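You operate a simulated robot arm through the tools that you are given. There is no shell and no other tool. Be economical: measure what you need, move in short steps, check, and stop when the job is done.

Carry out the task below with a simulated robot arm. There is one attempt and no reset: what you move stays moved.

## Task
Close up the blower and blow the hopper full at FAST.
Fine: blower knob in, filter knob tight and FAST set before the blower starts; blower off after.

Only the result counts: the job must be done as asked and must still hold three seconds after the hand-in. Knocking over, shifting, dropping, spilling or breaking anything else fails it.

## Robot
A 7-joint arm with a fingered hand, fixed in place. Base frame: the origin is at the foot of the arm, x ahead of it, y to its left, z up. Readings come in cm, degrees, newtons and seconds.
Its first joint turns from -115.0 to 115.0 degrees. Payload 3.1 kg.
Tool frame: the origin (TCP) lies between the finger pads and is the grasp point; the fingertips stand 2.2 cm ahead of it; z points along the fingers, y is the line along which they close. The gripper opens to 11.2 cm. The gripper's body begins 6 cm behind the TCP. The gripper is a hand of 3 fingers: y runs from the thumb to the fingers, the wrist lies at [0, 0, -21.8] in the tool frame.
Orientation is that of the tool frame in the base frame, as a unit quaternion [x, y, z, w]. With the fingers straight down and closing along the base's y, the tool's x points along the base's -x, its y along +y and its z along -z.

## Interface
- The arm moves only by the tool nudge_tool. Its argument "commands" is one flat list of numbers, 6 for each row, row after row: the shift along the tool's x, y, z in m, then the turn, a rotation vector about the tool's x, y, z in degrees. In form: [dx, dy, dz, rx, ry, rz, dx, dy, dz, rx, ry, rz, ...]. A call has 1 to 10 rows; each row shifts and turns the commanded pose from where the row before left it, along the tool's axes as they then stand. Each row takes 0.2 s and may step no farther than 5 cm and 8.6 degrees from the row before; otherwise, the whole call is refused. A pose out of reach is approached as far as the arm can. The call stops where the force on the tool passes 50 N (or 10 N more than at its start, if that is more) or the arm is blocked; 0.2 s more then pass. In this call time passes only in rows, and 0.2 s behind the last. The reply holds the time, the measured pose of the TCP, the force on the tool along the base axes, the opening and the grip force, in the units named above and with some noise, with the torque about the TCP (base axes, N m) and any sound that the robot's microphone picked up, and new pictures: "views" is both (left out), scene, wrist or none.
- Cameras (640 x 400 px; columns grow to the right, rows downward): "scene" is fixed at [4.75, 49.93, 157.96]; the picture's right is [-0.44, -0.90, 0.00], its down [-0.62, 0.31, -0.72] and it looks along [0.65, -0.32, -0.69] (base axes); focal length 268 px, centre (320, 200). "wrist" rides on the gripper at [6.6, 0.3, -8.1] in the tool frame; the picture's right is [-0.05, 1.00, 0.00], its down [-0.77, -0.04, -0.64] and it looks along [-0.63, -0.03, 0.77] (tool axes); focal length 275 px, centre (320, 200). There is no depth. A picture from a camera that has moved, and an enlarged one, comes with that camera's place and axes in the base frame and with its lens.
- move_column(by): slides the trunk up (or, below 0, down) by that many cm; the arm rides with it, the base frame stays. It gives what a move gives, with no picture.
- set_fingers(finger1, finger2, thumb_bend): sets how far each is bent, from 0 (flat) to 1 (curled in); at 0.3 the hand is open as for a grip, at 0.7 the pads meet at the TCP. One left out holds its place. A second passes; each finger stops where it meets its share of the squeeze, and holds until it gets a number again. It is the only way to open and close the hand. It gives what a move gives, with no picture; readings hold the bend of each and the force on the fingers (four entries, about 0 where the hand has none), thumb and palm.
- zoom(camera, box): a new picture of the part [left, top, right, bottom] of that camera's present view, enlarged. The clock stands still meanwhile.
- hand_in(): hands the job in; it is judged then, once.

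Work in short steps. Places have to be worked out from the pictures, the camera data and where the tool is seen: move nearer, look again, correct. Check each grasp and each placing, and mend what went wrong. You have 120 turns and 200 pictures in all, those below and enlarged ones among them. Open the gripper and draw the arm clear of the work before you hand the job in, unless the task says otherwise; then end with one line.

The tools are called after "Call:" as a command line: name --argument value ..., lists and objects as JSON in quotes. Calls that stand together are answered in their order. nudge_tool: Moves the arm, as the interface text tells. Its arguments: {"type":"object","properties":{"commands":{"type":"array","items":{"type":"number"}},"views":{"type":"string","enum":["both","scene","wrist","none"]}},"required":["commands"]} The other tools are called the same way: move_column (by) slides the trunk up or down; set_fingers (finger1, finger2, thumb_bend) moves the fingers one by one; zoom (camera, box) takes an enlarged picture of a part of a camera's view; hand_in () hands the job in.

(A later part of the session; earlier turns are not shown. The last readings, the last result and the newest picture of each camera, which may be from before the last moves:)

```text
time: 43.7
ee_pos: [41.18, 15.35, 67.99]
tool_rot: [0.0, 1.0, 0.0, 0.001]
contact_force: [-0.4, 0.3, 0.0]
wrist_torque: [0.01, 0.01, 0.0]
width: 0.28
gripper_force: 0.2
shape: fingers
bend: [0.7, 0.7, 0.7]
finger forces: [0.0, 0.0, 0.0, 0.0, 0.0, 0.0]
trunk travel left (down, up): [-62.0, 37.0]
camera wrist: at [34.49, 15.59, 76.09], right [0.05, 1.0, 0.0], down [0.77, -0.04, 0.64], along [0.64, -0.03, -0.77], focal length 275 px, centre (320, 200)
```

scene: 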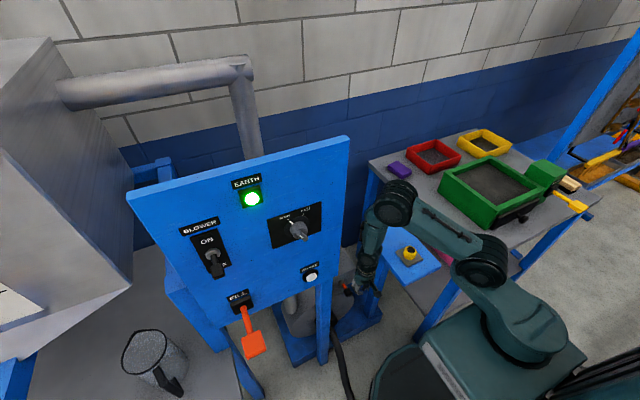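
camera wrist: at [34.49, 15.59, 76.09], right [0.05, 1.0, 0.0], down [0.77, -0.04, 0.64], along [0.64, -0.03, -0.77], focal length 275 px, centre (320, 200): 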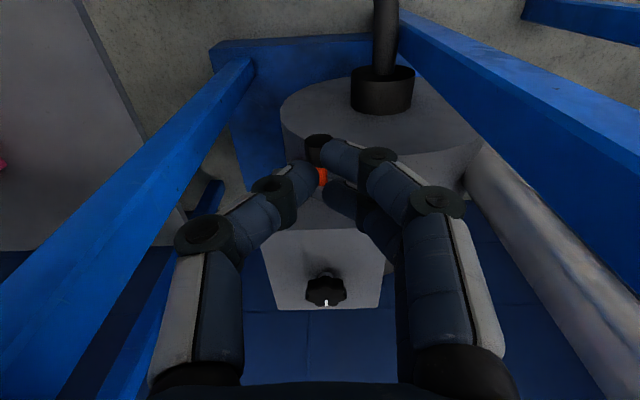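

Cap partly hidden behind the fingertips; its height is somewhere 49–53. Descend to TCP z≈57 and look again.

Call:
nudge_tool --commands '[0, 0, 0.04, 0, 0, 0, 0, 0, 0.04, 0, 0, 0, 0, 0, 0.03, 0, 0, 0]'

Call:
zoom --camera "scene" --box '[310, 220, 430, 320]'

```text
time: 44.5
ee_pos: [41.32, 15.12, 57.26]
tool_rot: [0.0, 1.0, 0.0, 0.001]
contact_force: [0.0, 0.4, 0.0]
wrist_torque: [0.01, -0.01, 0.0]
width: 0.27
gripper_force: 0.2
shape: fingers
bend: [0.7, 0.7, 0.7]
finger forces: [0.0, 0.0, 0.1, 0.0, 0.1, 0.0]
trunk travel left (down, up): [-62.0, 37.0]
camera wrist: at [34.7, 15.45, 65.34], right [0.05, 1.0, 0.0], down [0.77, -0.04, 0.64], along [0.64, -0.03, -0.77], focal length 275 px, centre (320, 200)
```

scene: 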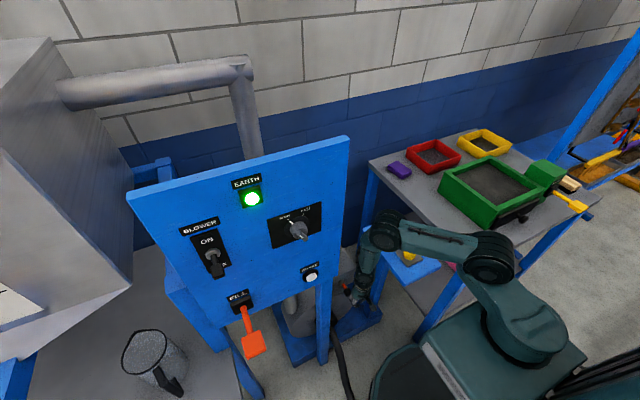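
wrist: 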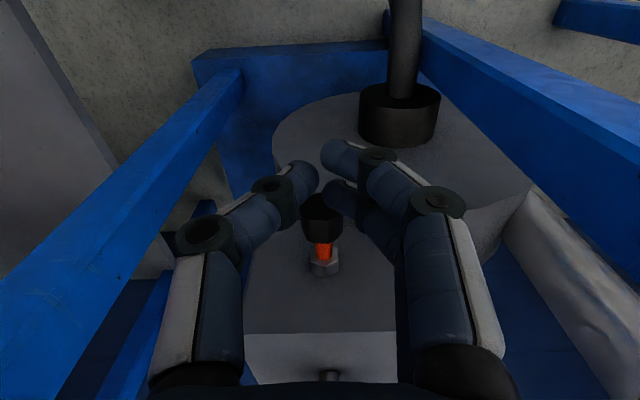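

```text
4.00 times, centred on (370, 270) of scene
camera zoom: at [4.75, 49.93, 157.96], right [-0.44, -0.9, 0.0], down [-0.62, 0.31, -0.72], along [0.65, -0.32, -0.69], focal length 1074 px, centre (120, -80)
```

zoom: 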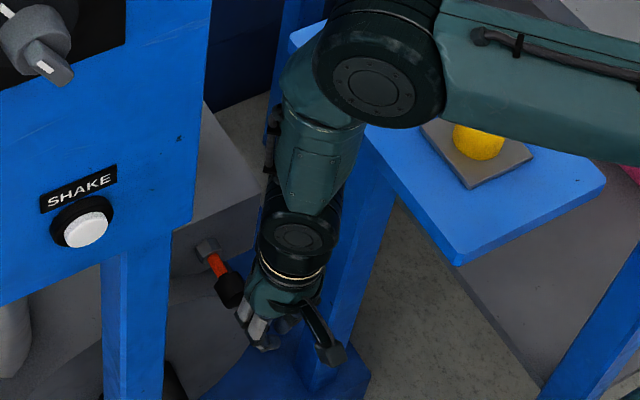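

Plunger axis works out to z≈50.6, y≈15, cap centre x≈48.5; the forearm hangs vertically and clears the stand. Lower to TCP z≈51, then advance in +x.

Call:
nudge_tool --commands '[0, 0, 0.03, 0, 0, 0, 0, -0.001, 0.032, 0, 0, 0, -0.015, 0, 0, 0, 0, 0, -0.015, 0, 0, 0, 0, 0]'

```text
time: 45.5
ee_pos: [44.49, 15.18, 51.13]
tool_rot: [0.0, 1.0, 0.001, 0.0]
contact_force: [0.3, -0.3, 0.0]
wrist_torque: [0.02, 0.0, -0.01]
width: 0.26
gripper_force: 0.0
shape: fingers
bend: [0.7, 0.7, 0.7]
finger forces: [0.0, 0.0, 0.1, 0.1, 0.0, 0.1]
trunk travel left (down, up): [-62.0, 37.0]
camera wrist: at [37.84, 15.47, 59.22], right [0.05, 1.0, 0.0], down [0.77, -0.04, 0.64], along [0.64, -0.03, -0.77], focal length 275 px, centre (320, 200)
```

scene: 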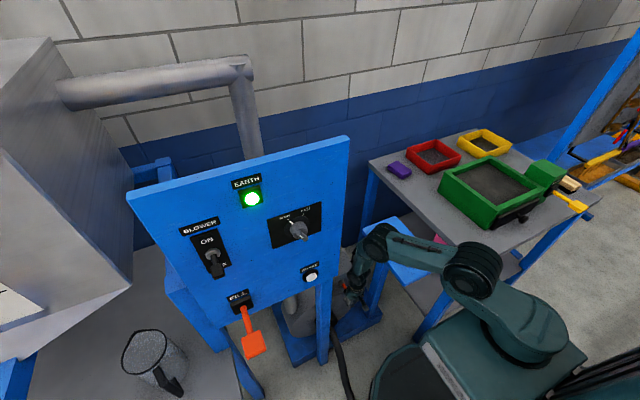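
wrist: 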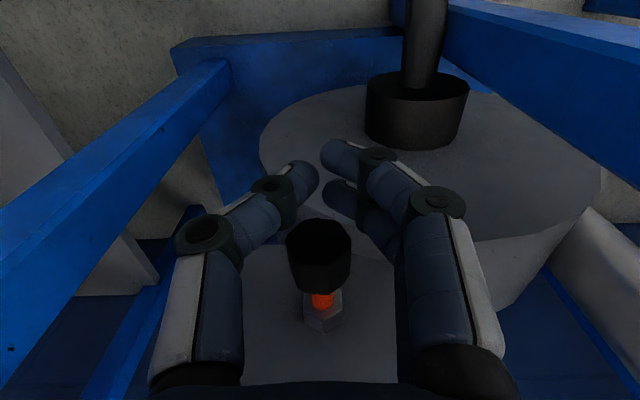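

Cap aligned in height and y. Advance slowly until contact and push.

Call:
nudge_tool --commands '[-0.01, 0, 0, 0, 0, 0, -0.01, 0, 0, 0, 0, 0, -0.01, 0, 0, 0, 0, 0, -0.01, 0, 0, 0, 0, 0]' --views "wrist"

```text
time: 46.5
ee_pos: [48.43, 15.08, 51.1]
tool_rot: [0.001, 1.0, 0.0, 0.001]
contact_force: [0.0, -0.3, 0.0]
wrist_torque: [-0.01, -0.01, -0.02]
width: 0.27
gripper_force: 0.1
shape: fingers
bend: [0.7, 0.7, 0.7]
finger forces: [0.0, 0.0, 0.1, 0.0, 0.0, 0.0]
trunk travel left (down, up): [-62.0, 37.0]
camera wrist: at [41.9, 15.43, 59.09], right [0.05, 1.0, 0.0], down [0.77, -0.04, 0.64], along [0.64, -0.03, -0.77], focal length 275 px, centre (320, 200)
```

wrist: 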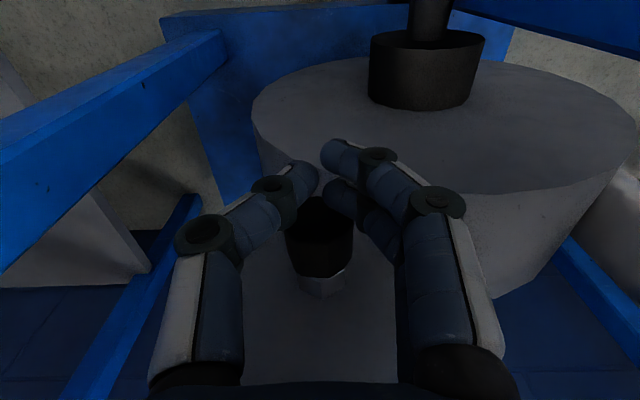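

The red shaft has disappeared — cap now sits on the nut. I'll push on a little to confirm it's bottomed.

Call:
nudge_tool --commands '[-0.005, 0, 0, 0, 0, 0, -0.005, 0, 0, 0, 0, 0, -0.005, 0, 0, 0, 0, 0, -0.005, 0, 0, 0, 0, 0]' --views "wrist"

```text
time: 47.6
ee_pos: [49.21, 15.02, 50.61]
tool_rot: [-0.003, 1.0, -0.005, -0.015]
contact_force: [-19.0, 3.2, 10.8]
wrist_torque: [0.17, 0.11, 0.2]
width: 0.27
gripper_force: 9.4
shape: fingers
bend: [0.7, 0.71, 0.7]
finger forces: [0.0, 18.3, 0.0, 0.1, 0.1, 0.0]
trunk travel left (down, up): [-62.0, 37.0]
stopped in row 4: the force on the tool passed its limit at 53 N (the readings are from after the stop); the commanded pose is now the measured one
camera wrist: at [42.81, 15.31, 58.9], right [0.04, 1.0, -0.01], down [0.79, -0.03, 0.61], along [0.61, -0.04, -0.79], focal length 275 px, centre (320, 200)
```

wrist: 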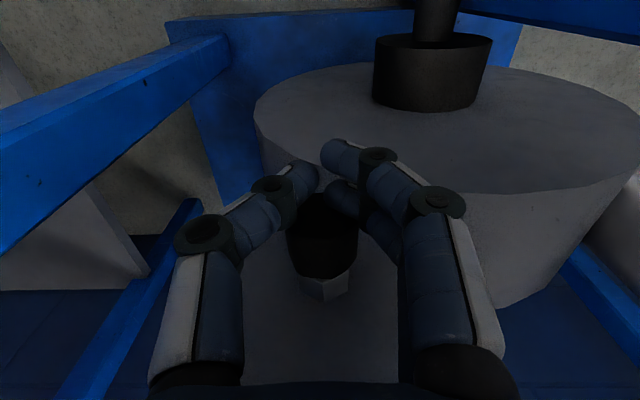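

Bottomed at 53 N. Back off and check the plunger stays in.

Call:
nudge_tool --commands '[0.03, 0, 0, 0, 0, 0, 0.04, 0, 0, 0, 0, 0, 0.01, 0, -0.02, 0, 0, 0]' --views "wrist"

Call:
zoom --camera "scene" --box '[310, 240, 390, 310]'

```text
time: 48.4
ee_pos: [41.66, 14.7, 52.67]
tool_rot: [-0.001, 1.0, -0.004, -0.011]
contact_force: [-0.6, 0.1, -0.3]
wrist_torque: [-0.02, 0.0, 0.0]
width: 0.31
gripper_force: 0.0
shape: fingers
bend: [0.7, 0.7, 0.7]
finger forces: [0.1, 0.0, 0.1, 0.0, 0.1, 0.0]
trunk travel left (down, up): [-62.0, 37.0]
camera wrist: at [35.11, 15.04, 60.92], right [0.05, 1.0, -0.01], down [0.78, -0.03, 0.62], along [0.62, -0.03, -0.78], focal length 275 px, centre (320, 200)
```

wrist: 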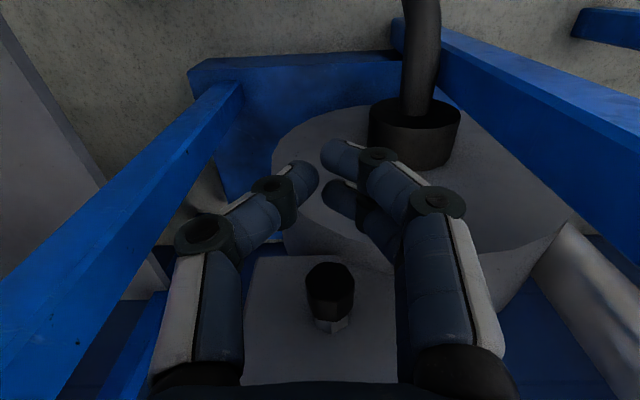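

```text
5.71 times, centred on (350, 275) of scene
camera zoom: at [4.75, 49.93, 157.96], right [-0.44, -0.9, 0.0], down [-0.62, 0.31, -0.72], along [0.65, -0.32, -0.69], focal length 1534 px, centre (149, -229)
```

zoom: 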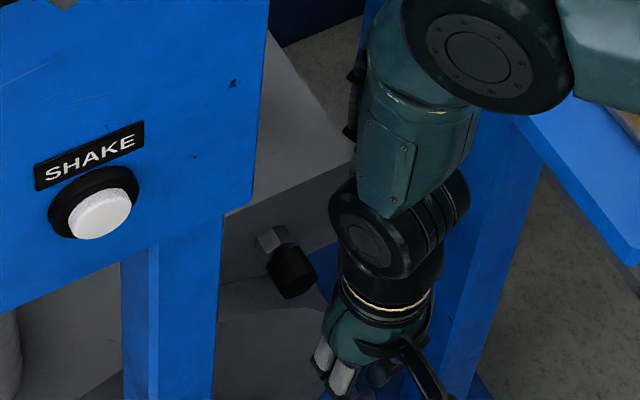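

Plunger is in and stays. Now retreat: rise between stand and panel, then raise the column and begin pointing the hand at the panel.

Call:
nudge_tool --commands '[0, 0, -0.045, 0, 0, 0, 0, 0, -0.045, 0, 0, 0, 0, 0, -0.045, 0, 0, 0, 0, 0, -0.045, 0, 0, 0, 0, 0, -0.045, 0, 0, 0, 0, 0, -0.045, 0, 0, 0, 0.03, 0, -0.03, 0, 0, 0, 0.03, 0, -0.02, 0, 0, 0, 0.03, 0, 0, 0, 0, 0, 0.02, 0, 0, 0, 0, 0]' --views "none"

Call:
move_column --by 14

Call:
nudge_tool --commands '[0, 0, 0, 0, -8.5, 0, 0, 0, 0, 0, -8.5, 0, 0, 0, 0, 0, -8.5, 0, 0, 0, 0, 0, -8.5, 0, 0, 0, 0, 0, -8.5, 0, 0, 0, 0, 0, -8.5, 0, 0, 0, 0, 0, -8.5, 0]' --views "both"

```text
time: 50.6
ee_pos: [30.88, 15.16, 85.18]
tool_rot: [-0.001, 1.0, -0.003, -0.012]
contact_force: [0.5, -0.6, -0.8]
wrist_torque: [0.03, -0.05, -0.03]
width: 0.25
gripper_force: 0.2
shape: fingers
bend: [0.7, 0.7, 0.7]
finger forces: [0.0, 0.0, 0.2, 0.0, 0.0, 0.0]
trunk travel left (down, up): [-62.0, 37.0]
```

```text
time: 52.2
ee_pos: [30.97, 15.19, 99.13]
tool_rot: [0.0, 1.0, -0.004, -0.012]
contact_force: [0.2, 0.4, -0.4]
wrist_torque: [0.0, 0.0, 0.01]
width: 0.31
gripper_force: 0.1
shape: fingers
bend: [0.7, 0.7, 0.7]
finger forces: [0.0, 0.1, 0.0, 0.0, 0.0, 0.1]
trunk travel left (down, up): [-76.0, 23.0]
```

```text
time: 54.0
ee_pos: [32.83, 15.52, 104.06]
tool_rot: [0.027, 0.834, 0.024, 0.551]
contact_force: [-0.2, 0.7, 0.0]
wrist_torque: [0.02, -0.01, 0.02]
width: 0.27
gripper_force: 0.1
shape: fingers
bend: [0.7, 0.7, 0.7]
finger forces: [0.0, 0.0, 0.1, 0.0, 0.1, 0.1]
trunk travel left (down, up): [-76.0, 23.0]
stopped in row 7: the arm was blocked; the commanded pose is now the measured one
camera wrist: at [22.87, 16.18, 101.11], right [0.04, 0.99, 0.11], down [-0.28, -0.1, 0.95], along [0.96, -0.07, 0.28], focal length 275 px, centre (320, 200)
```

scene: 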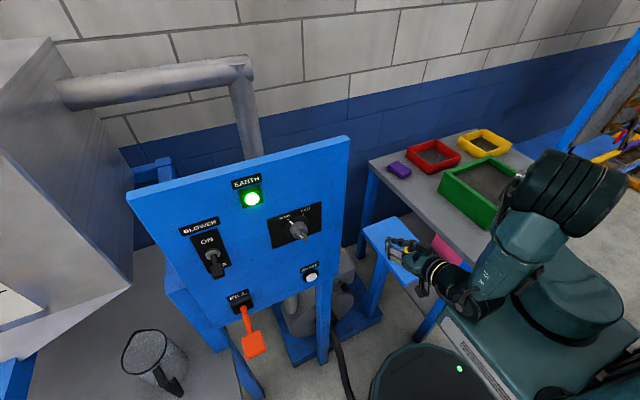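
wrist: 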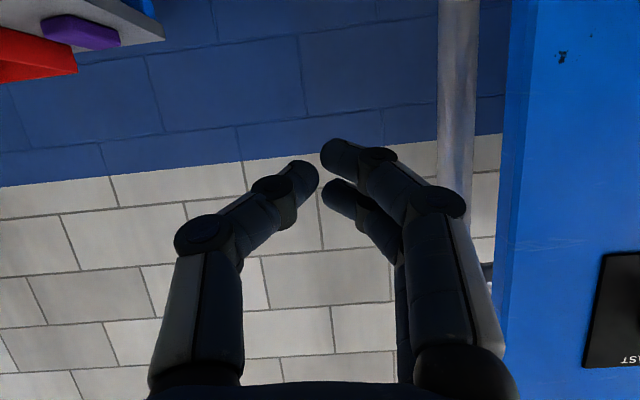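

The arm was too folded near its base. I'll move toward +y (more room) keeping x≈33, then finish the pitch.

Call:
nudge_tool --commands '[0, 0.04, -0.005, 0, 0, 0, 0, 0.04, -0.005, 0, 0, 0, 0, 0.04, -0.005, 0, 0, 0, 0, 0.04, -0.005, 0, 0, 0, 0, 0.03, 0, 0, 0, 0]' --views "none"

Call:
nudge_tool --commands '[-0.02, 0.02, 0, 0, -8, 0, -0.02, 0.01, 0, 0, -8, 0, -0.02, 0, 0, 0, -6, 0]' --views "both"

```text
time: 55.2
ee_pos: [31.01, 34.66, 105.77]
tool_rot: [0.022, 0.835, 0.022, 0.549]
contact_force: [-0.9, -1.4, -0.1]
wrist_torque: [0.0, -0.02, -0.02]
width: 0.25
gripper_force: 0.0
shape: fingers
bend: [0.7, 0.7, 0.7]
finger forces: [0.1, 0.1, 0.0, 0.0, 0.0, 0.0]
trunk travel left (down, up): [-76.0, 23.0]
```

```text
time: 56.0
ee_pos: [32.57, 37.44, 111.71]
tool_rot: [0.026, 0.714, 0.018, 0.699]
contact_force: [-0.4, -0.6, -0.9]
wrist_torque: [0.03, -0.02, -0.01]
width: 0.27
gripper_force: 0.0
shape: fingers
bend: [0.7, 0.7, 0.7]
finger forces: [0.0, 0.0, 0.0, 0.0, 0.0, 0.0]
trunk travel left (down, up): [-76.0, 23.0]
camera wrist: at [24.39, 38.05, 105.34], right [0.02, 0.99, 0.11], down [-0.62, -0.08, 0.78], along [0.78, -0.08, 0.62], focal length 275 px, centre (320, 200)
```

scene: 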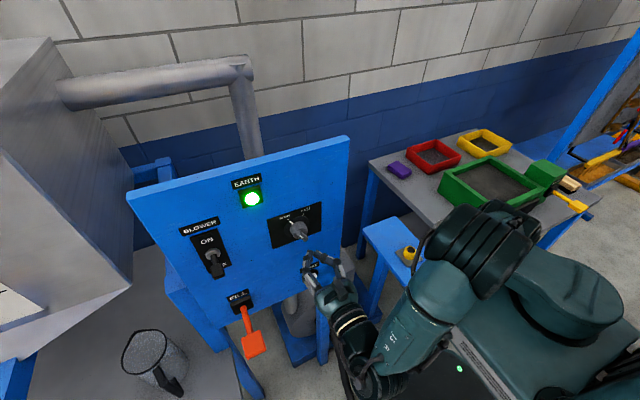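
wrist: 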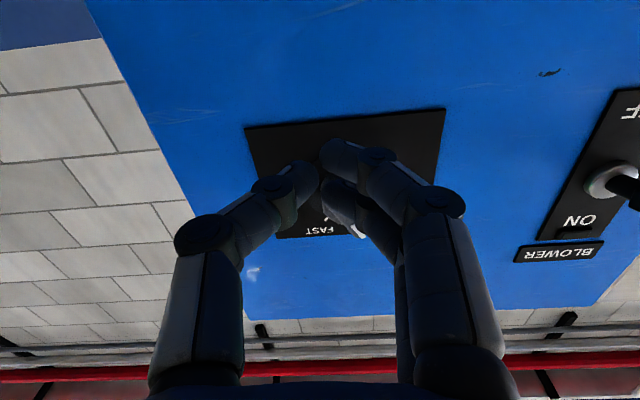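

Hand now faces the panel near the speed knob, rolled ~6°. Back off, correct roll, and open the fingers for a clear view of the knob.

Call:
nudge_tool --commands '[0, 0, -0.03, 0, 0, -6.3, 0, 0, -0.01, 0, 0, 0]' --views "none"

Call:
set_fingers --finger1 0.4 --finger2 0.4 --thumb_bend 0.4

Call:
nudge_tool --commands '[0, 0, 0, 0, 0, 0]' --views "wrist"

Call:
zoom --camera "scene" --box '[250, 180, 370, 280]'

```text
time: 56.6
ee_pos: [28.81, 37.12, 111.75]
tool_rot: [-0.013, 0.715, -0.021, 0.699]
contact_force: [-0.1, 0.2, -0.7]
wrist_torque: [0.0, -0.01, 0.0]
width: 0.28
gripper_force: 0.0
shape: fingers
bend: [0.7, 0.7, 0.7]
finger forces: [0.0, 0.0, 0.0, 0.0, 0.1, 0.1]
trunk travel left (down, up): [-76.0, 23.0]
```

```text
time: 57.6
ee_pos: [28.8, 37.17, 111.79]
tool_rot: [-0.012, 0.715, -0.022, 0.698]
contact_force: [0.9, 0.5, 0.2]
wrist_torque: [0.0, -0.01, -0.04]
width: 8.3
gripper_force: 0.1
shape: fingers
bend: [0.4, 0.4, 0.4]
finger forces: [0.1, 0.1, 0.0, 0.0, 0.0, 0.1]
trunk travel left (down, up): [-76.0, 23.0]
```

```text
time: 58.0
ee_pos: [28.62, 37.19, 111.84]
tool_rot: [-0.013, 0.715, -0.021, 0.699]
contact_force: [0.0, 0.5, 0.1]
wrist_torque: [-0.02, 0.01, 0.02]
width: 8.29
gripper_force: 0.0
shape: fingers
bend: [0.4, 0.4, 0.4]
finger forces: [0.0, 0.0, 0.0, 0.1, 0.0, 0.0]
trunk travel left (down, up): [-76.0, 23.0]
camera wrist: at [20.54, 37.19, 105.34], right [0.01, 1.0, 0.0], down [-0.62, 0.01, 0.79], along [0.79, -0.01, 0.62], focal length 275 px, centre (320, 200)
```

wrist: 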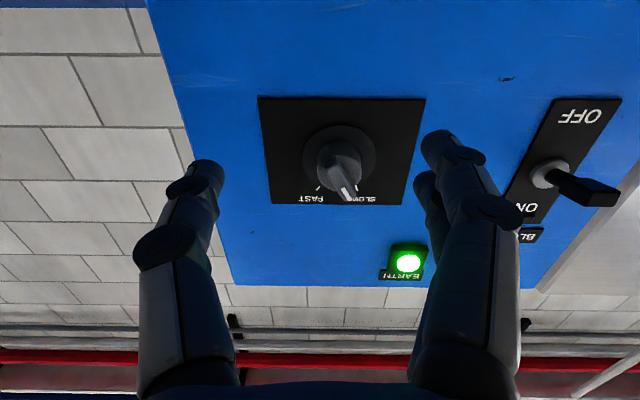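

```text
4.00 times, centred on (310, 230) of scene
camera zoom: at [4.75, 49.93, 157.96], right [-0.44, -0.9, 0.0], down [-0.62, 0.31, -0.72], along [0.65, -0.32, -0.69], focal length 1074 px, centre (360, 80)
```

zoom: 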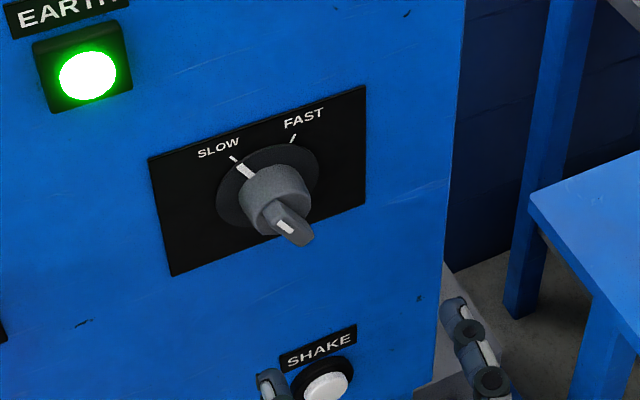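

Knob axis computed at y≈38.5, z≈115.5, protruding to x≈35. Align the tool axis with it and move in to TCP x≈36.

Call:
nudge_tool --commands '[-0.037, 0.013, 0, 0, 0, 0, 0, 0, 0.03, 0, 0, 0]' --views "wrist"

Call:
zoom --camera "scene" --box '[250, 180, 370, 280]'

```text
time: 58.6
ee_pos: [31.96, 38.71, 115.26]
tool_rot: [-0.013, 0.716, -0.022, 0.698]
contact_force: [-0.4, 0.1, -0.2]
wrist_torque: [0.01, 0.0, -0.02]
width: 8.34
gripper_force: 0.1
shape: fingers
bend: [0.4, 0.4, 0.4]
finger forces: [0.0, 0.0, 0.0, 0.0, 0.1, 0.1]
trunk travel left (down, up): [-76.0, 23.0]
camera wrist: at [23.83, 38.67, 108.92], right [0.01, 1.0, 0.0], down [-0.62, 0.01, 0.79], along [0.79, -0.01, 0.62], focal length 275 px, centre (320, 200)
```

wrist: 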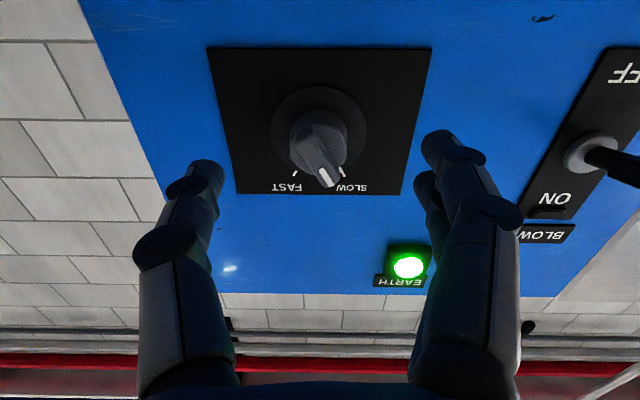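

```text
4.00 times, centred on (310, 230) of scene
camera zoom: at [4.75, 49.93, 157.96], right [-0.44, -0.9, 0.0], down [-0.62, 0.31, -0.72], along [0.65, -0.32, -0.69], focal length 1074 px, centre (360, 80)
```

zoom: 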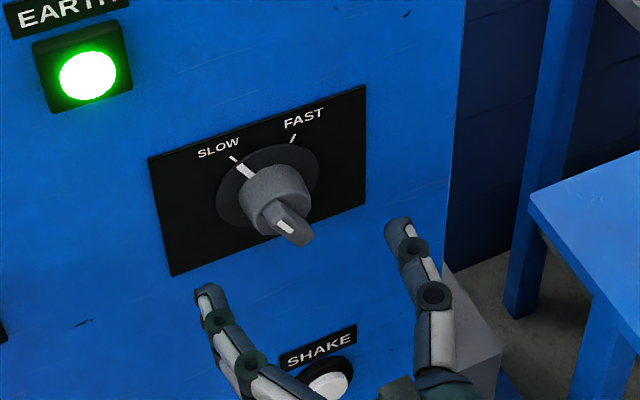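

Small correction (y −0.3, z +0.4), then in to x≈36 and close on the knob.

Call:
nudge_tool --commands '[-0.004, -0.003, 0.02, 0, 0, 0, 0, 0, 0.02, 0, 0, 0]' --views "none"

Call:
set_fingers --finger1 0.75 --finger2 0.75 --thumb_bend 0.75

Call:
zoom --camera "wrist" --box '[160, 40, 480, 240]'

```text
time: 59.2
ee_pos: [35.98, 38.2, 115.42]
tool_rot: [-0.013, 0.715, -0.022, 0.698]
contact_force: [0.4, -0.5, -0.8]
wrist_torque: [-0.04, 0.0, 0.0]
width: 8.31
gripper_force: 0.0
shape: fingers
bend: [0.4, 0.4, 0.4]
finger forces: [0.0, 0.0, 0.1, 0.1, 0.1, 0.0]
trunk travel left (down, up): [-76.0, 23.0]
```

```text
time: 60.2
ee_pos: [36.06, 38.36, 115.46]
tool_rot: [-0.012, 0.715, -0.021, 0.699]
contact_force: [2.9, 2.4, 0.0]
wrist_torque: [-0.03, -0.02, -0.01]
width: 1.86
gripper_force: 15.7
shape: fingers
bend: [0.7, 0.64, 0.66]
finger forces: [7.1, 10.8, 0.0, 0.0, 13.6, 0.0]
trunk travel left (down, up): [-76.0, 23.0]
```

```text
2.00 times, centred on (320, 140) of wrist
camera zoom: at [27.85, 38.39, 109.04], right [0.01, 1.0, 0.0], down [-0.62, 0.01, 0.79], along [0.79, -0.01, 0.62], focal length 551 px, centre (320, 320)
```

zoom: 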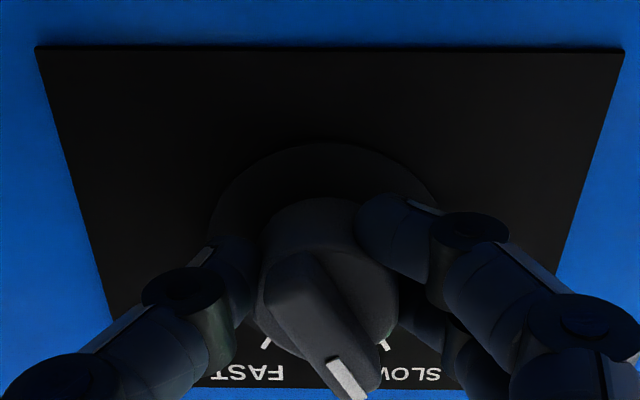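

Gripped. Roll clockwise (+rz) 40° and look.

Call:
nudge_tool --commands '[0, 0, 0, 0, 0, 8, 0, 0, 0, 0, 0, 8, 0, 0, 0, 0, 0, 8, 0, 0, 0, 0, 0, 8, 0, 0, 0, 0, 0, 8]' --views "wrist"

Call:
zoom --camera "scene" --box '[250, 180, 370, 280]'

```text
time: 61.4
ee_pos: [36.04, 38.53, 115.4]
tool_rot: [0.233, 0.677, 0.22, 0.663]
contact_force: [6.4, 11.6, 0.3]
wrist_torque: [-0.05, 0.0, 0.22]
width: 1.91
gripper_force: 16.4
shape: fingers
bend: [0.7, 0.64, 0.66]
finger forces: [11.4, 11.3, 0.0, 0.0, 10.2, 0.0]
trunk travel left (down, up): [-76.0, 23.0]
camera wrist: at [27.89, 42.89, 110.56], right [0.02, 0.77, 0.64], down [-0.63, -0.49, 0.61], along [0.78, -0.42, 0.47], focal length 275 px, centre (320, 200)
```

wrist: 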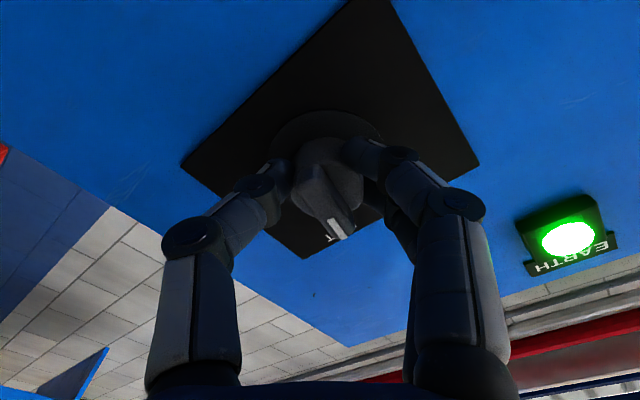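

```text
4.00 times, centred on (310, 230) of scene
camera zoom: at [4.75, 49.93, 157.96], right [-0.44, -0.9, 0.0], down [-0.62, 0.31, -0.72], along [0.65, -0.32, -0.69], focal length 1074 px, centre (360, 80)
```

zoom: 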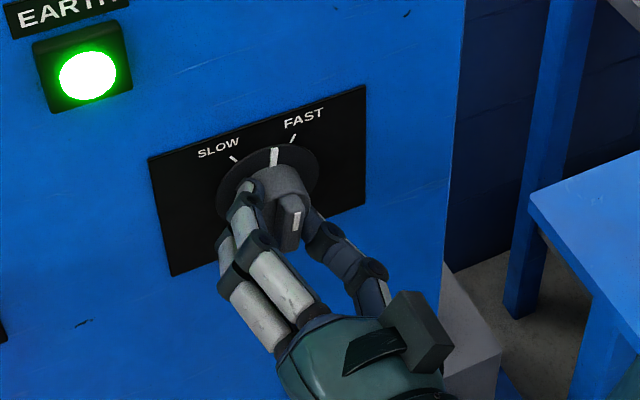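

About 2/3 of the way; another 24°.

Call:
nudge_tool --commands '[0, 0, 0, 0, 0, 8, 0, 0, 0, 0, 0, 8, 0, 0, 0, 0, 0, 8]' --views "none"

Call:
zoom --camera "scene" --box '[270, 190, 342, 250]'

```text
time: 62.2
ee_pos: [35.95, 38.78, 115.36]
tool_rot: [0.368, 0.614, 0.352, 0.603]
contact_force: [6.1, 18.5, 3.0]
wrist_torque: [-0.32, -0.08, 0.34]
width: 1.88
gripper_force: 18.8
shape: fingers
bend: [0.7, 0.64, 0.67]
finger forces: [17.5, 11.3, 0.0, 0.0, 8.5, 0.0]
trunk travel left (down, up): [-76.0, 23.0]
```

```text
6.67 times, centred on (306, 220) of scene
camera zoom: at [4.75, 49.93, 157.96], right [-0.44, -0.9, 0.0], down [-0.62, 0.31, -0.72], along [0.65, -0.32, -0.69], focal length 1789 px, centre (413, 67)
```

zoom: 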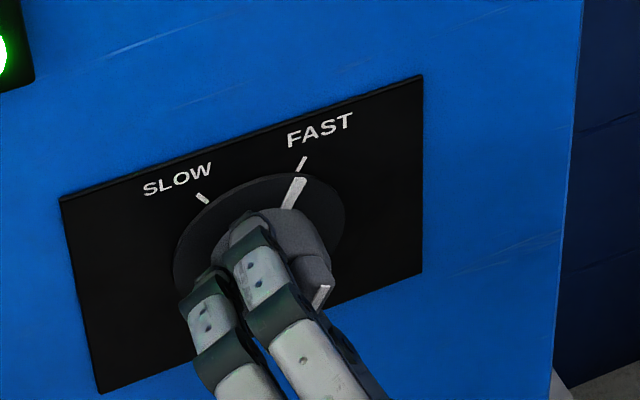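

Pointer lines up with FAST and torque is rising (end stop). A touch more, then release and check.

Call:
nudge_tool --commands '[0, 0, 0, 0, 0, 4]' --views "none"

Call:
set_fingers --finger1 0.4 --finger2 0.4 --thumb_bend 0.4

Call:
nudge_tool --commands '[0, 0, -0.03, 0, 0, 0, 0, 0, -0.04, 0, 0, 0, 0, 0, 0, 0, 0, -8, 0, 0, 0, 0, 0, -8, 0, 0, 0, 0, 0, -8, 0, 0, 0, 0, 0, -8, 0, 0, 0, 0, 0, -8, 0, 0, 0, 0, 0, -8, 0, 0, 0, 0, 0, -8, 0, 0, 0, 0, 0, -8]' --views "both"

Call:
zoom --camera "scene" --box '[180, 190, 342, 290]'

```text
time: 62.6
ee_pos: [35.98, 38.78, 115.35]
tool_rot: [0.388, 0.602, 0.373, 0.59]
contact_force: [4.1, 21.5, 2.8]
wrist_torque: [-0.44, -0.03, 0.43]
width: 1.81
gripper_force: 19.1
shape: fingers
bend: [0.7, 0.63, 0.67]
finger forces: [18.4, 11.2, 0.0, 0.0, 9.1, 0.0]
trunk travel left (down, up): [-76.0, 23.0]
```

```text
time: 63.6
ee_pos: [35.94, 38.27, 115.51]
tool_rot: [0.39, 0.6, 0.373, 0.591]
contact_force: [-0.7, -0.8, -0.2]
wrist_torque: [0.01, 0.0, -0.05]
width: 8.29
gripper_force: 0.0
shape: fingers
bend: [0.4, 0.4, 0.4]
finger forces: [0.0, 0.0, 0.0, 0.1, 0.0, 0.1]
trunk travel left (down, up): [-76.0, 23.0]
```

```text
time: 65.8
ee_pos: [28.9, 38.41, 115.74]
tool_rot: [0.011, 0.715, 0.002, 0.699]
contact_force: [0.2, -1.1, -1.3]
wrist_torque: [-0.01, 0.01, 0.02]
width: 8.31
gripper_force: 0.1
shape: fingers
bend: [0.4, 0.4, 0.4]
finger forces: [0.0, 0.0, 0.0, 0.1, 0.0, 0.0]
trunk travel left (down, up): [-76.0, 23.0]
camera wrist: at [20.7, 38.9, 109.31], right [0.01, 1.0, 0.06], down [-0.62, -0.04, 0.79], along [0.79, -0.05, 0.62], focal length 275 px, centre (320, 200)
```

scene: 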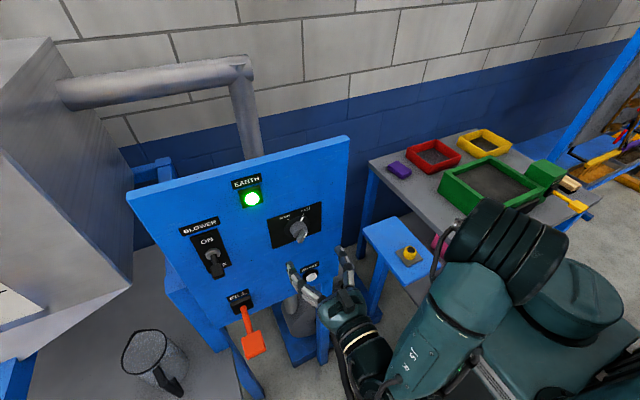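
wrist: 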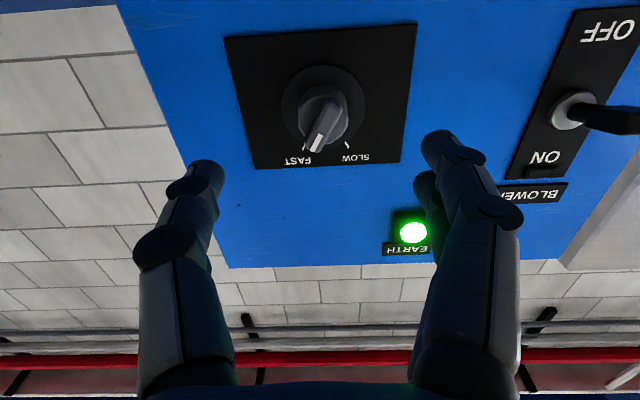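

```text
3.95 times, centred on (261, 240) of scene
camera zoom: at [4.75, 49.93, 157.96], right [-0.44, -0.9, 0.0], down [-0.62, 0.31, -0.72], along [0.65, -0.32, -0.69], focal length 1060 px, centre (553, 42)
```

zoom: 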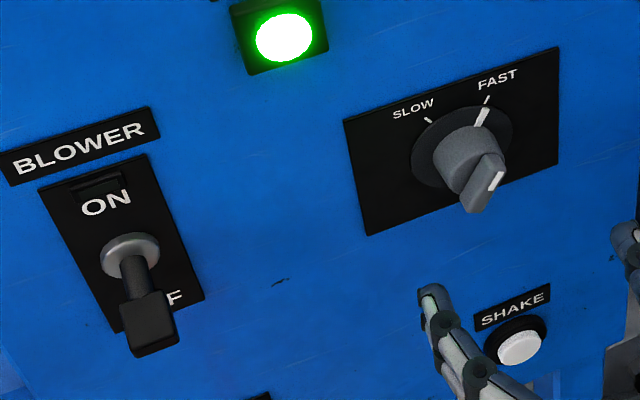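

FAST is set. Before starting the blower I need to understand the gauge; a tall narrow zoom box shows area beyond the frame edge.

Call:
zoom --camera "scene" --box '[0, 0, 10, 400]'

Call:
zoom --camera "scene" --box '[0, 200, 10, 400]'

Call:
zoom --camera "scene" --box '[200, 270, 300, 390]'

```text
1.00 times, centred on (5, 200) of scene (not enlarged: the box is as wide or as high as the picture)
camera zoom: at [4.75, 49.93, 157.96], right [-0.44, -0.9, 0.0], down [-0.62, 0.31, -0.72], along [0.65, -0.32, -0.69], focal length 268 px, centre (635, 200)
```

zoom: 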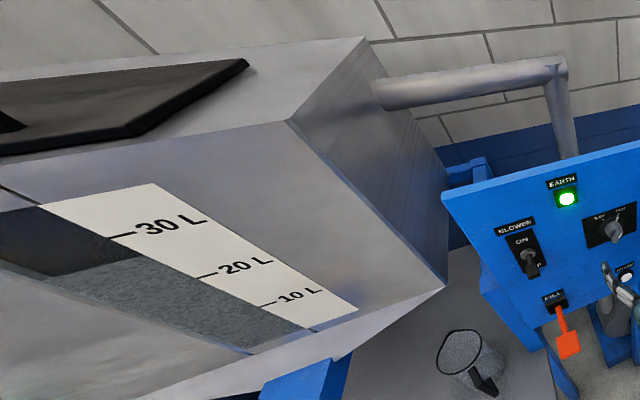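

```text
2.00 times, centred on (5, 300) of scene
camera zoom: at [4.75, 49.93, 157.96], right [-0.44, -0.9, 0.0], down [-0.62, 0.31, -0.72], along [0.65, -0.32, -0.69], focal length 537 px, centre (950, 0)
```

zoom: 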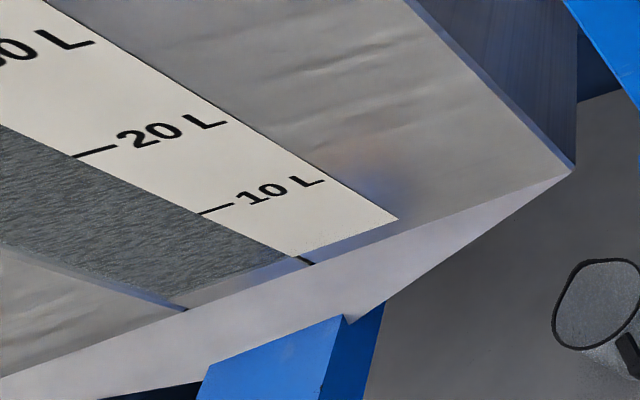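

```text
3.33 times, centred on (250, 330) of scene
camera zoom: at [4.75, 49.93, 157.96], right [-0.44, -0.9, 0.0], down [-0.62, 0.31, -0.72], along [0.65, -0.32, -0.69], focal length 895 px, centre (553, -233)
```

zoom: 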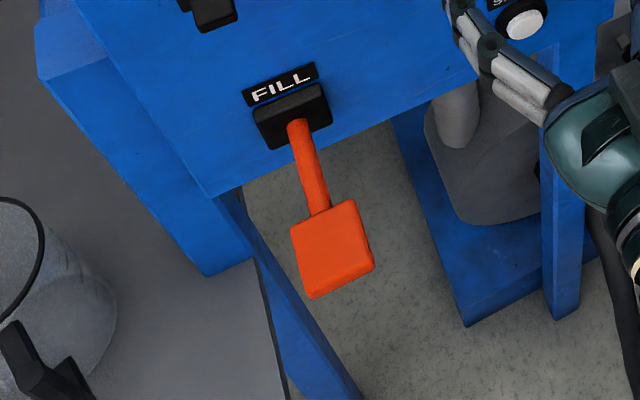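

Gauge currently reads ~27–28 L. Next, look at the FILL lever closely: lower column 18 cm, staying back from the panel, and yaw toward it.

Call:
nudge_tool --commands '[0, 0, -0.02, 0, 0, -3, 0, 0, 0, -8, 0, 0, 0, 0, 0, -8, 0, 0, 0, 0, 0, -8, 0, 0]' --views "none"

Call:
move_column --by -20

Call:
nudge_tool --commands '[0, 0, 0, 0, 0, 0]'

```text
time: 66.8
ee_pos: [26.99, 38.22, 115.86]
tool_rot: [-0.152, 0.703, 0.134, 0.682]
contact_force: [-0.7, -0.6, 0.6]
wrist_torque: [-0.06, -0.01, 0.02]
width: 8.33
gripper_force: 0.0
shape: fingers
bend: [0.4, 0.4, 0.4]
finger forces: [0.0, 0.0, 0.0, 0.0, 0.0, 0.0]
trunk travel left (down, up): [-76.0, 23.0]
```

```text
time: 69.0
ee_pos: [26.97, 38.41, 95.79]
tool_rot: [-0.151, 0.703, 0.134, 0.682]
contact_force: [0.0, 0.3, -0.3]
wrist_torque: [-0.04, 0.03, -0.02]
width: 8.34
gripper_force: 0.0
shape: fingers
bend: [0.4, 0.4, 0.4]
finger forces: [0.1, 0.0, 0.1, 0.1, 0.0, 0.0]
trunk travel left (down, up): [-56.0, 43.0]
```

```text
time: 69.4
ee_pos: [26.98, 38.47, 95.82]
tool_rot: [-0.151, 0.703, 0.133, 0.682]
contact_force: [0.9, 0.1, -0.1]
wrist_torque: [0.01, 0.01, -0.03]
width: 8.34
gripper_force: 0.0
shape: fingers
bend: [0.4, 0.4, 0.4]
finger forces: [0.1, 0.0, 0.0, 0.0, 0.1, 0.0]
trunk travel left (down, up): [-56.0, 43.0]
camera wrist: at [19.25, 35.23, 89.52], right [-0.39, 0.92, 0.03], down [-0.55, -0.26, 0.79], along [0.74, 0.3, 0.61], focal length 275 px, centre (320, 200)
```

scene: 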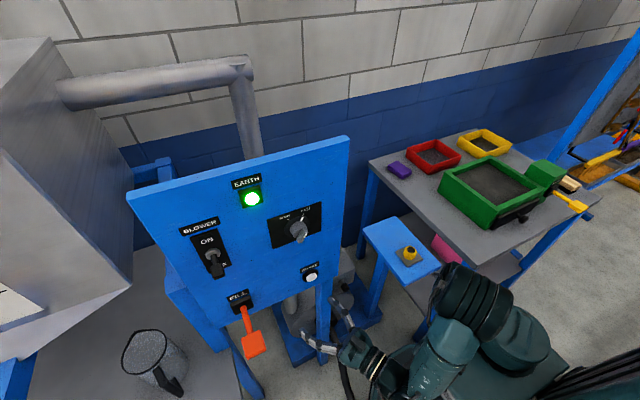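
wrist: 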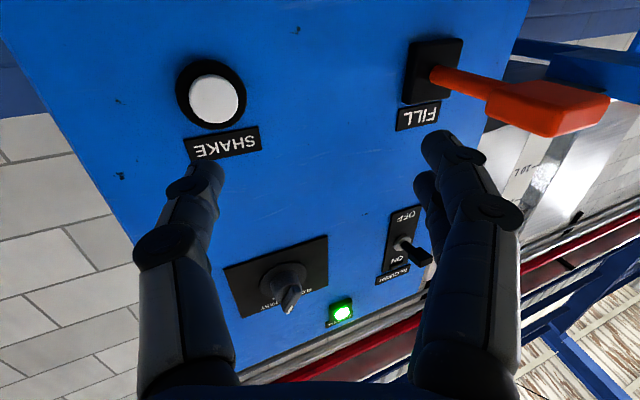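

The FILL lever is a horizontal paddle at ≈(29,54,96), hinged at the panel. First the blower toggle: raise the column back, close the fist, and move to below the toggle (pivot ≈(38.5,55,117), tip ≈(35,55,115.7)).

Call:
move_column --by 20

Call:
set_fingers --finger1 0.7 --finger2 0.7 --thumb_bend 0.7

Call:
nudge_tool --commands '[0.01, 0.04, 0.01, 0, 0, 0, 0.01, 0.04, 0.02, 0, 0, 0, 0.015, 0.035, 0.01, 0, 0, 0]'

```text
time: 71.6
ee_pos: [26.89, 38.43, 115.86]
tool_rot: [-0.15, 0.703, 0.133, 0.682]
contact_force: [0.6, -0.5, -0.1]
wrist_torque: [0.02, 0.0, 0.0]
width: 8.33
gripper_force: 0.1
shape: fingers
bend: [0.4, 0.4, 0.4]
finger forces: [0.0, 0.1, 0.0, 0.1, 0.0, 0.1]
trunk travel left (down, up): [-76.0, 23.0]
```

```text
time: 72.6
ee_pos: [26.94, 38.25, 115.76]
tool_rot: [-0.152, 0.703, 0.134, 0.682]
contact_force: [0.1, 0.0, -1.0]
wrist_torque: [0.02, -0.02, -0.02]
width: 0.31
gripper_force: 0.0
shape: fingers
bend: [0.7, 0.7, 0.7]
finger forces: [0.1, 0.1, 0.1, 0.0, 0.0, 0.0]
trunk travel left (down, up): [-76.0, 23.0]
```

```text
time: 73.4
ee_pos: [26.1, 50.66, 112.14]
tool_rot: [-0.152, 0.703, 0.133, 0.682]
contact_force: [-0.6, 0.7, 0.8]
wrist_torque: [-0.04, -0.02, 0.05]
width: 0.27
gripper_force: 0.0
shape: fingers
bend: [0.7, 0.7, 0.7]
finger forces: [0.0, 0.1, 0.0, 0.1, 0.0, 0.0]
trunk travel left (down, up): [-76.0, 23.0]
camera wrist: at [18.4, 47.48, 105.77], right [-0.39, 0.92, 0.03], down [-0.55, -0.26, 0.79], along [0.74, 0.3, 0.61], focal length 275 px, centre (320, 200)
```

scene: 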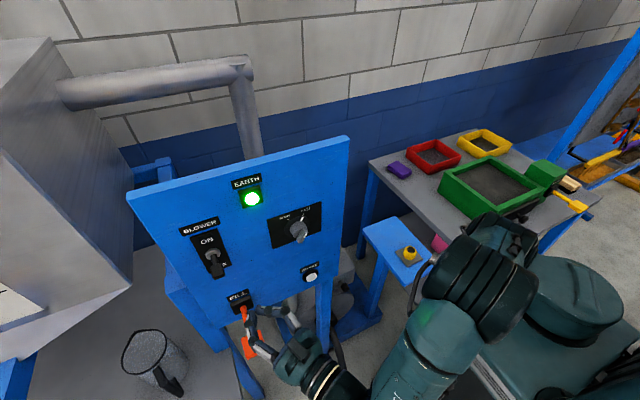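
wrist: 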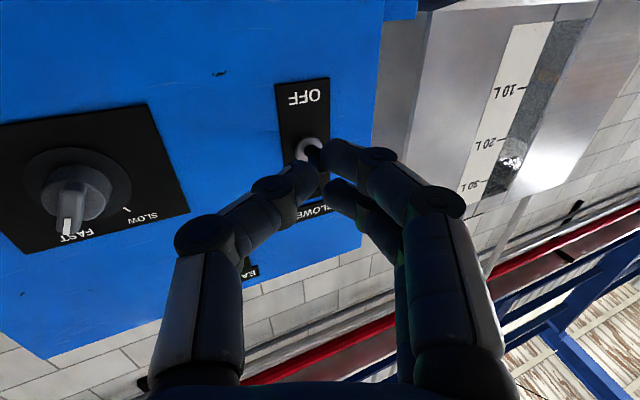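

Toggle is right ahead. Lower slightly, advance under the toggle tip.

Call:
nudge_tool --commands '[0.012, 0, 0.02, 0, 0, 0, 0, 0, 0.03, 0, 0, 0, 0, 0, 0.03, 0, 0, 0]' --views "wrist"

Call:
zoom --camera "scene" --box '[170, 210, 290, 310]'

```text
time: 74.2
ee_pos: [33.58, 53.44, 110.54]
tool_rot: [-0.152, 0.703, 0.134, 0.682]
contact_force: [0.3, 0.9, -0.1]
wrist_torque: [0.01, -0.03, 0.0]
width: 0.28
gripper_force: 0.0
shape: fingers
bend: [0.7, 0.7, 0.7]
finger forces: [0.1, 0.1, 0.0, 0.0, 0.1, 0.0]
trunk travel left (down, up): [-76.0, 23.0]
camera wrist: at [25.84, 50.23, 104.23], right [-0.39, 0.92, 0.03], down [-0.55, -0.26, 0.79], along [0.74, 0.3, 0.61], focal length 275 px, centre (320, 200)
```

wrist: 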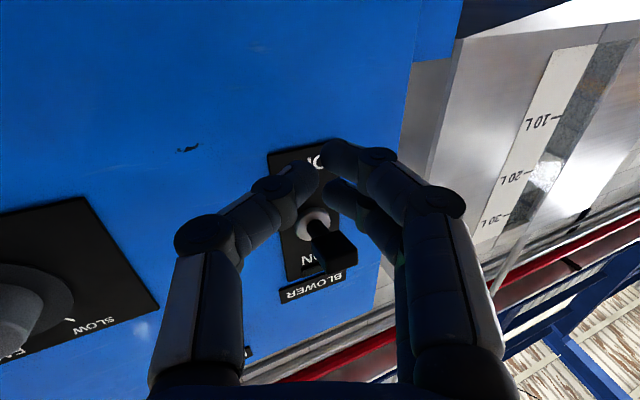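

```text
4.00 times, centred on (230, 260) of scene
camera zoom: at [4.75, 49.93, 157.96], right [-0.44, -0.9, 0.0], down [-0.62, 0.31, -0.72], along [0.65, -0.32, -0.69], focal length 1074 px, centre (680, -40)
```

zoom: 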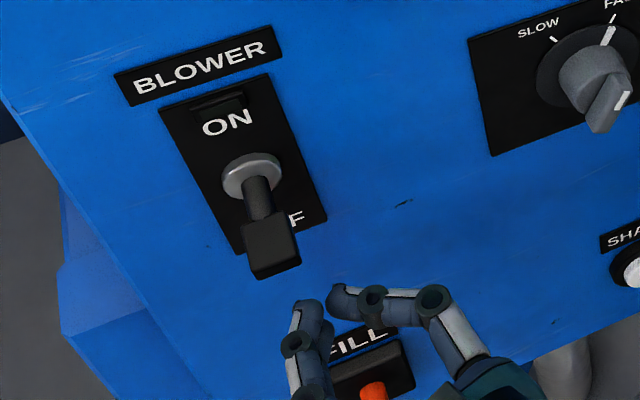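

Fingertips are ~5 cm below the toggle tip. Push up in 1 cm steps.

Call:
nudge_tool --commands '[-0.01, 0.006, 0.004, 0, 0, 0, -0.01, 0, 0, 0, 0, 0, -0.01, 0, 0, 0, 0, 0, -0.01, 0, 0, 0, 0, 0, -0.01, 0, 0, 0, 0, 0, -0.007, 0, 0, 0, 0, 0]' --views "wrist"

Call:
zoom --camera "scene" --box '[170, 210, 290, 310]'

```text
time: 75.6
ee_pos: [33.44, 54.63, 115.96]
tool_rot: [-0.155, 0.704, 0.132, 0.68]
contact_force: [-3.8, -1.7, -13.1]
wrist_torque: [-0.18, 0.17, 0.03]
width: 0.25
gripper_force: 6.4
shape: fingers
bend: [0.7, 0.71, 0.7]
finger forces: [0.1, 13.7, 0.0, 0.0, 0.1, 0.1]
trunk travel left (down, up): [-76.0, 23.0]
heard: click
camera wrist: at [25.75, 51.33, 109.67], right [-0.4, 0.92, 0.02], down [-0.55, -0.26, 0.8], along [0.74, 0.3, 0.61], focal length 275 px, centre (320, 200)
```

wrist: 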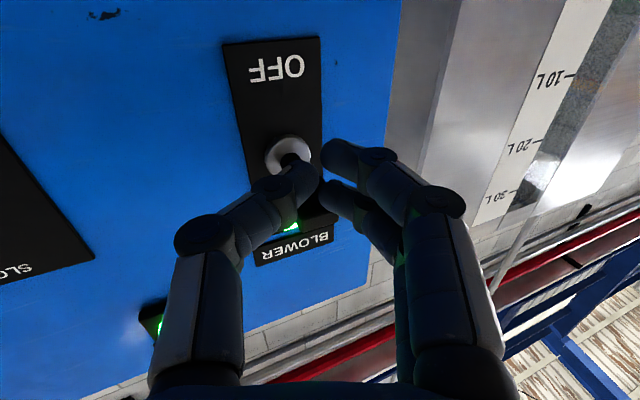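

```text
4.00 times, centred on (230, 260) of scene
camera zoom: at [4.75, 49.93, 157.96], right [-0.44, -0.9, 0.0], down [-0.62, 0.31, -0.72], along [0.65, -0.32, -0.69], focal length 1074 px, centre (680, -40)
```

zoom: 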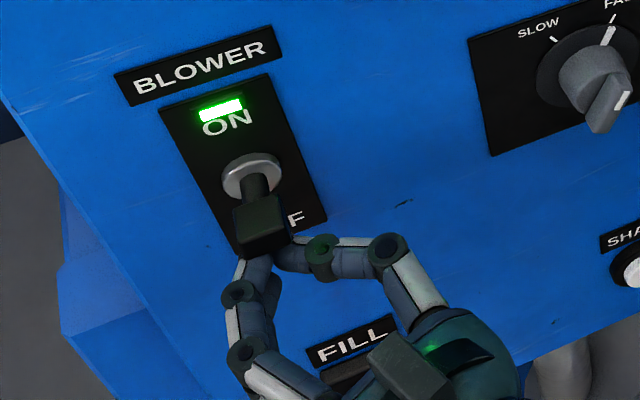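

Click heard and the ON lamp lit. Push slightly more to make sure it latches, then check gauge.

Call:
nudge_tool --commands '[-0.008, 0, 0, 0, 0, 0, 0.03, 0, 0, 0, 0, 0]' --views "none"

Call:
zoom --camera "scene" --box '[0, 0, 10, 400]'

```text
time: 76.2
ee_pos: [33.58, 54.13, 114.29]
tool_rot: [-0.149, 0.702, 0.133, 0.683]
contact_force: [-0.2, 0.1, 0.3]
wrist_torque: [0.01, 0.01, 0.02]
width: 0.26
gripper_force: 0.0
shape: fingers
bend: [0.7, 0.7, 0.7]
finger forces: [0.0, 0.0, 0.0, 0.0, 0.0, 0.1]
trunk travel left (down, up): [-76.0, 23.0]
```

```text
1.00 times, centred on (5, 200) of scene (not enlarged: the box is as wide or as high as the picture)
camera zoom: at [4.75, 49.93, 157.96], right [-0.44, -0.9, 0.0], down [-0.62, 0.31, -0.72], along [0.65, -0.32, -0.69], focal length 268 px, centre (635, 200)
```

zoom: 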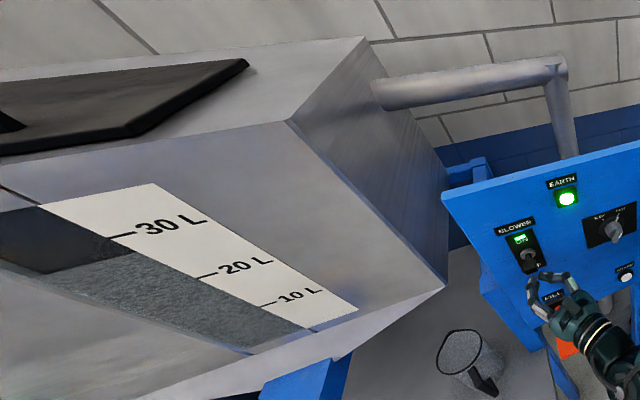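

Level still ~28 L, blower running. Now position above the FILL paddle (≈(29,54,96)).

Call:
nudge_tool --commands '[0.02, 0.0, -0.03, 0, 0, 0, 0.03, 0.01, -0.024, 0, 0, 0, 0.03, 0.007, 0, 0, 0, 0, 0.03, 0, 0, 0, 0, 0]' --views "both"

Call:
zoom --camera "scene" --box '[190, 260, 310, 360]'

```text
time: 77.2
ee_pos: [28.01, 53.48, 102.87]
tool_rot: [-0.151, 0.703, 0.133, 0.682]
contact_force: [0.0, -0.2, 0.3]
wrist_torque: [0.06, -0.01, -0.03]
width: 0.25
gripper_force: 0.1
shape: fingers
bend: [0.7, 0.7, 0.7]
finger forces: [0.1, 0.0, 0.1, 0.0, 0.0, 0.0]
trunk travel left (down, up): [-76.0, 23.0]
camera wrist: at [20.29, 50.26, 96.49], right [-0.39, 0.92, 0.03], down [-0.55, -0.26, 0.79], along [0.74, 0.3, 0.61], focal length 275 px, centre (320, 200)
```

scene: 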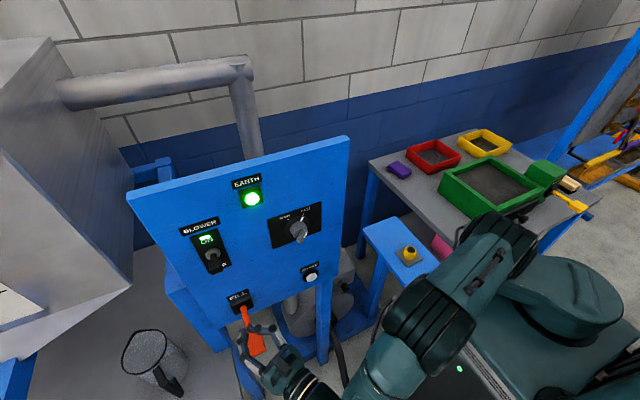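
wrist: 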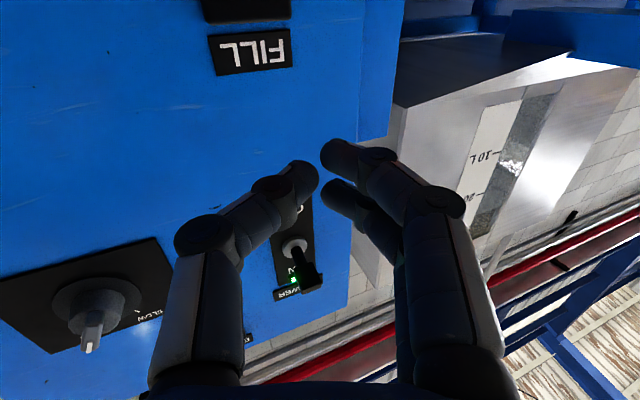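

```text
4.00 times, centred on (250, 310) of scene
camera zoom: at [4.75, 49.93, 157.96], right [-0.44, -0.9, 0.0], down [-0.62, 0.31, -0.72], along [0.65, -0.32, -0.69], focal length 1074 px, centre (600, -240)
```

zoom: 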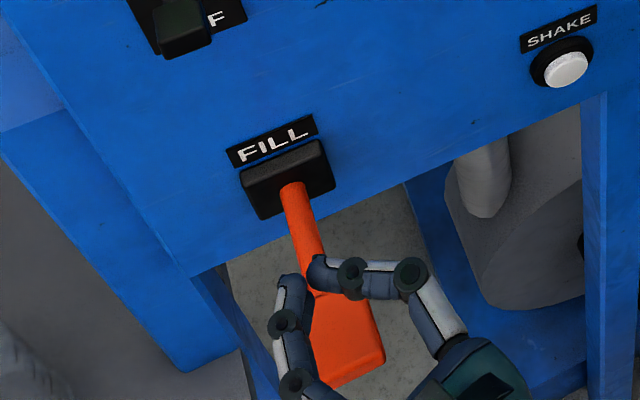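

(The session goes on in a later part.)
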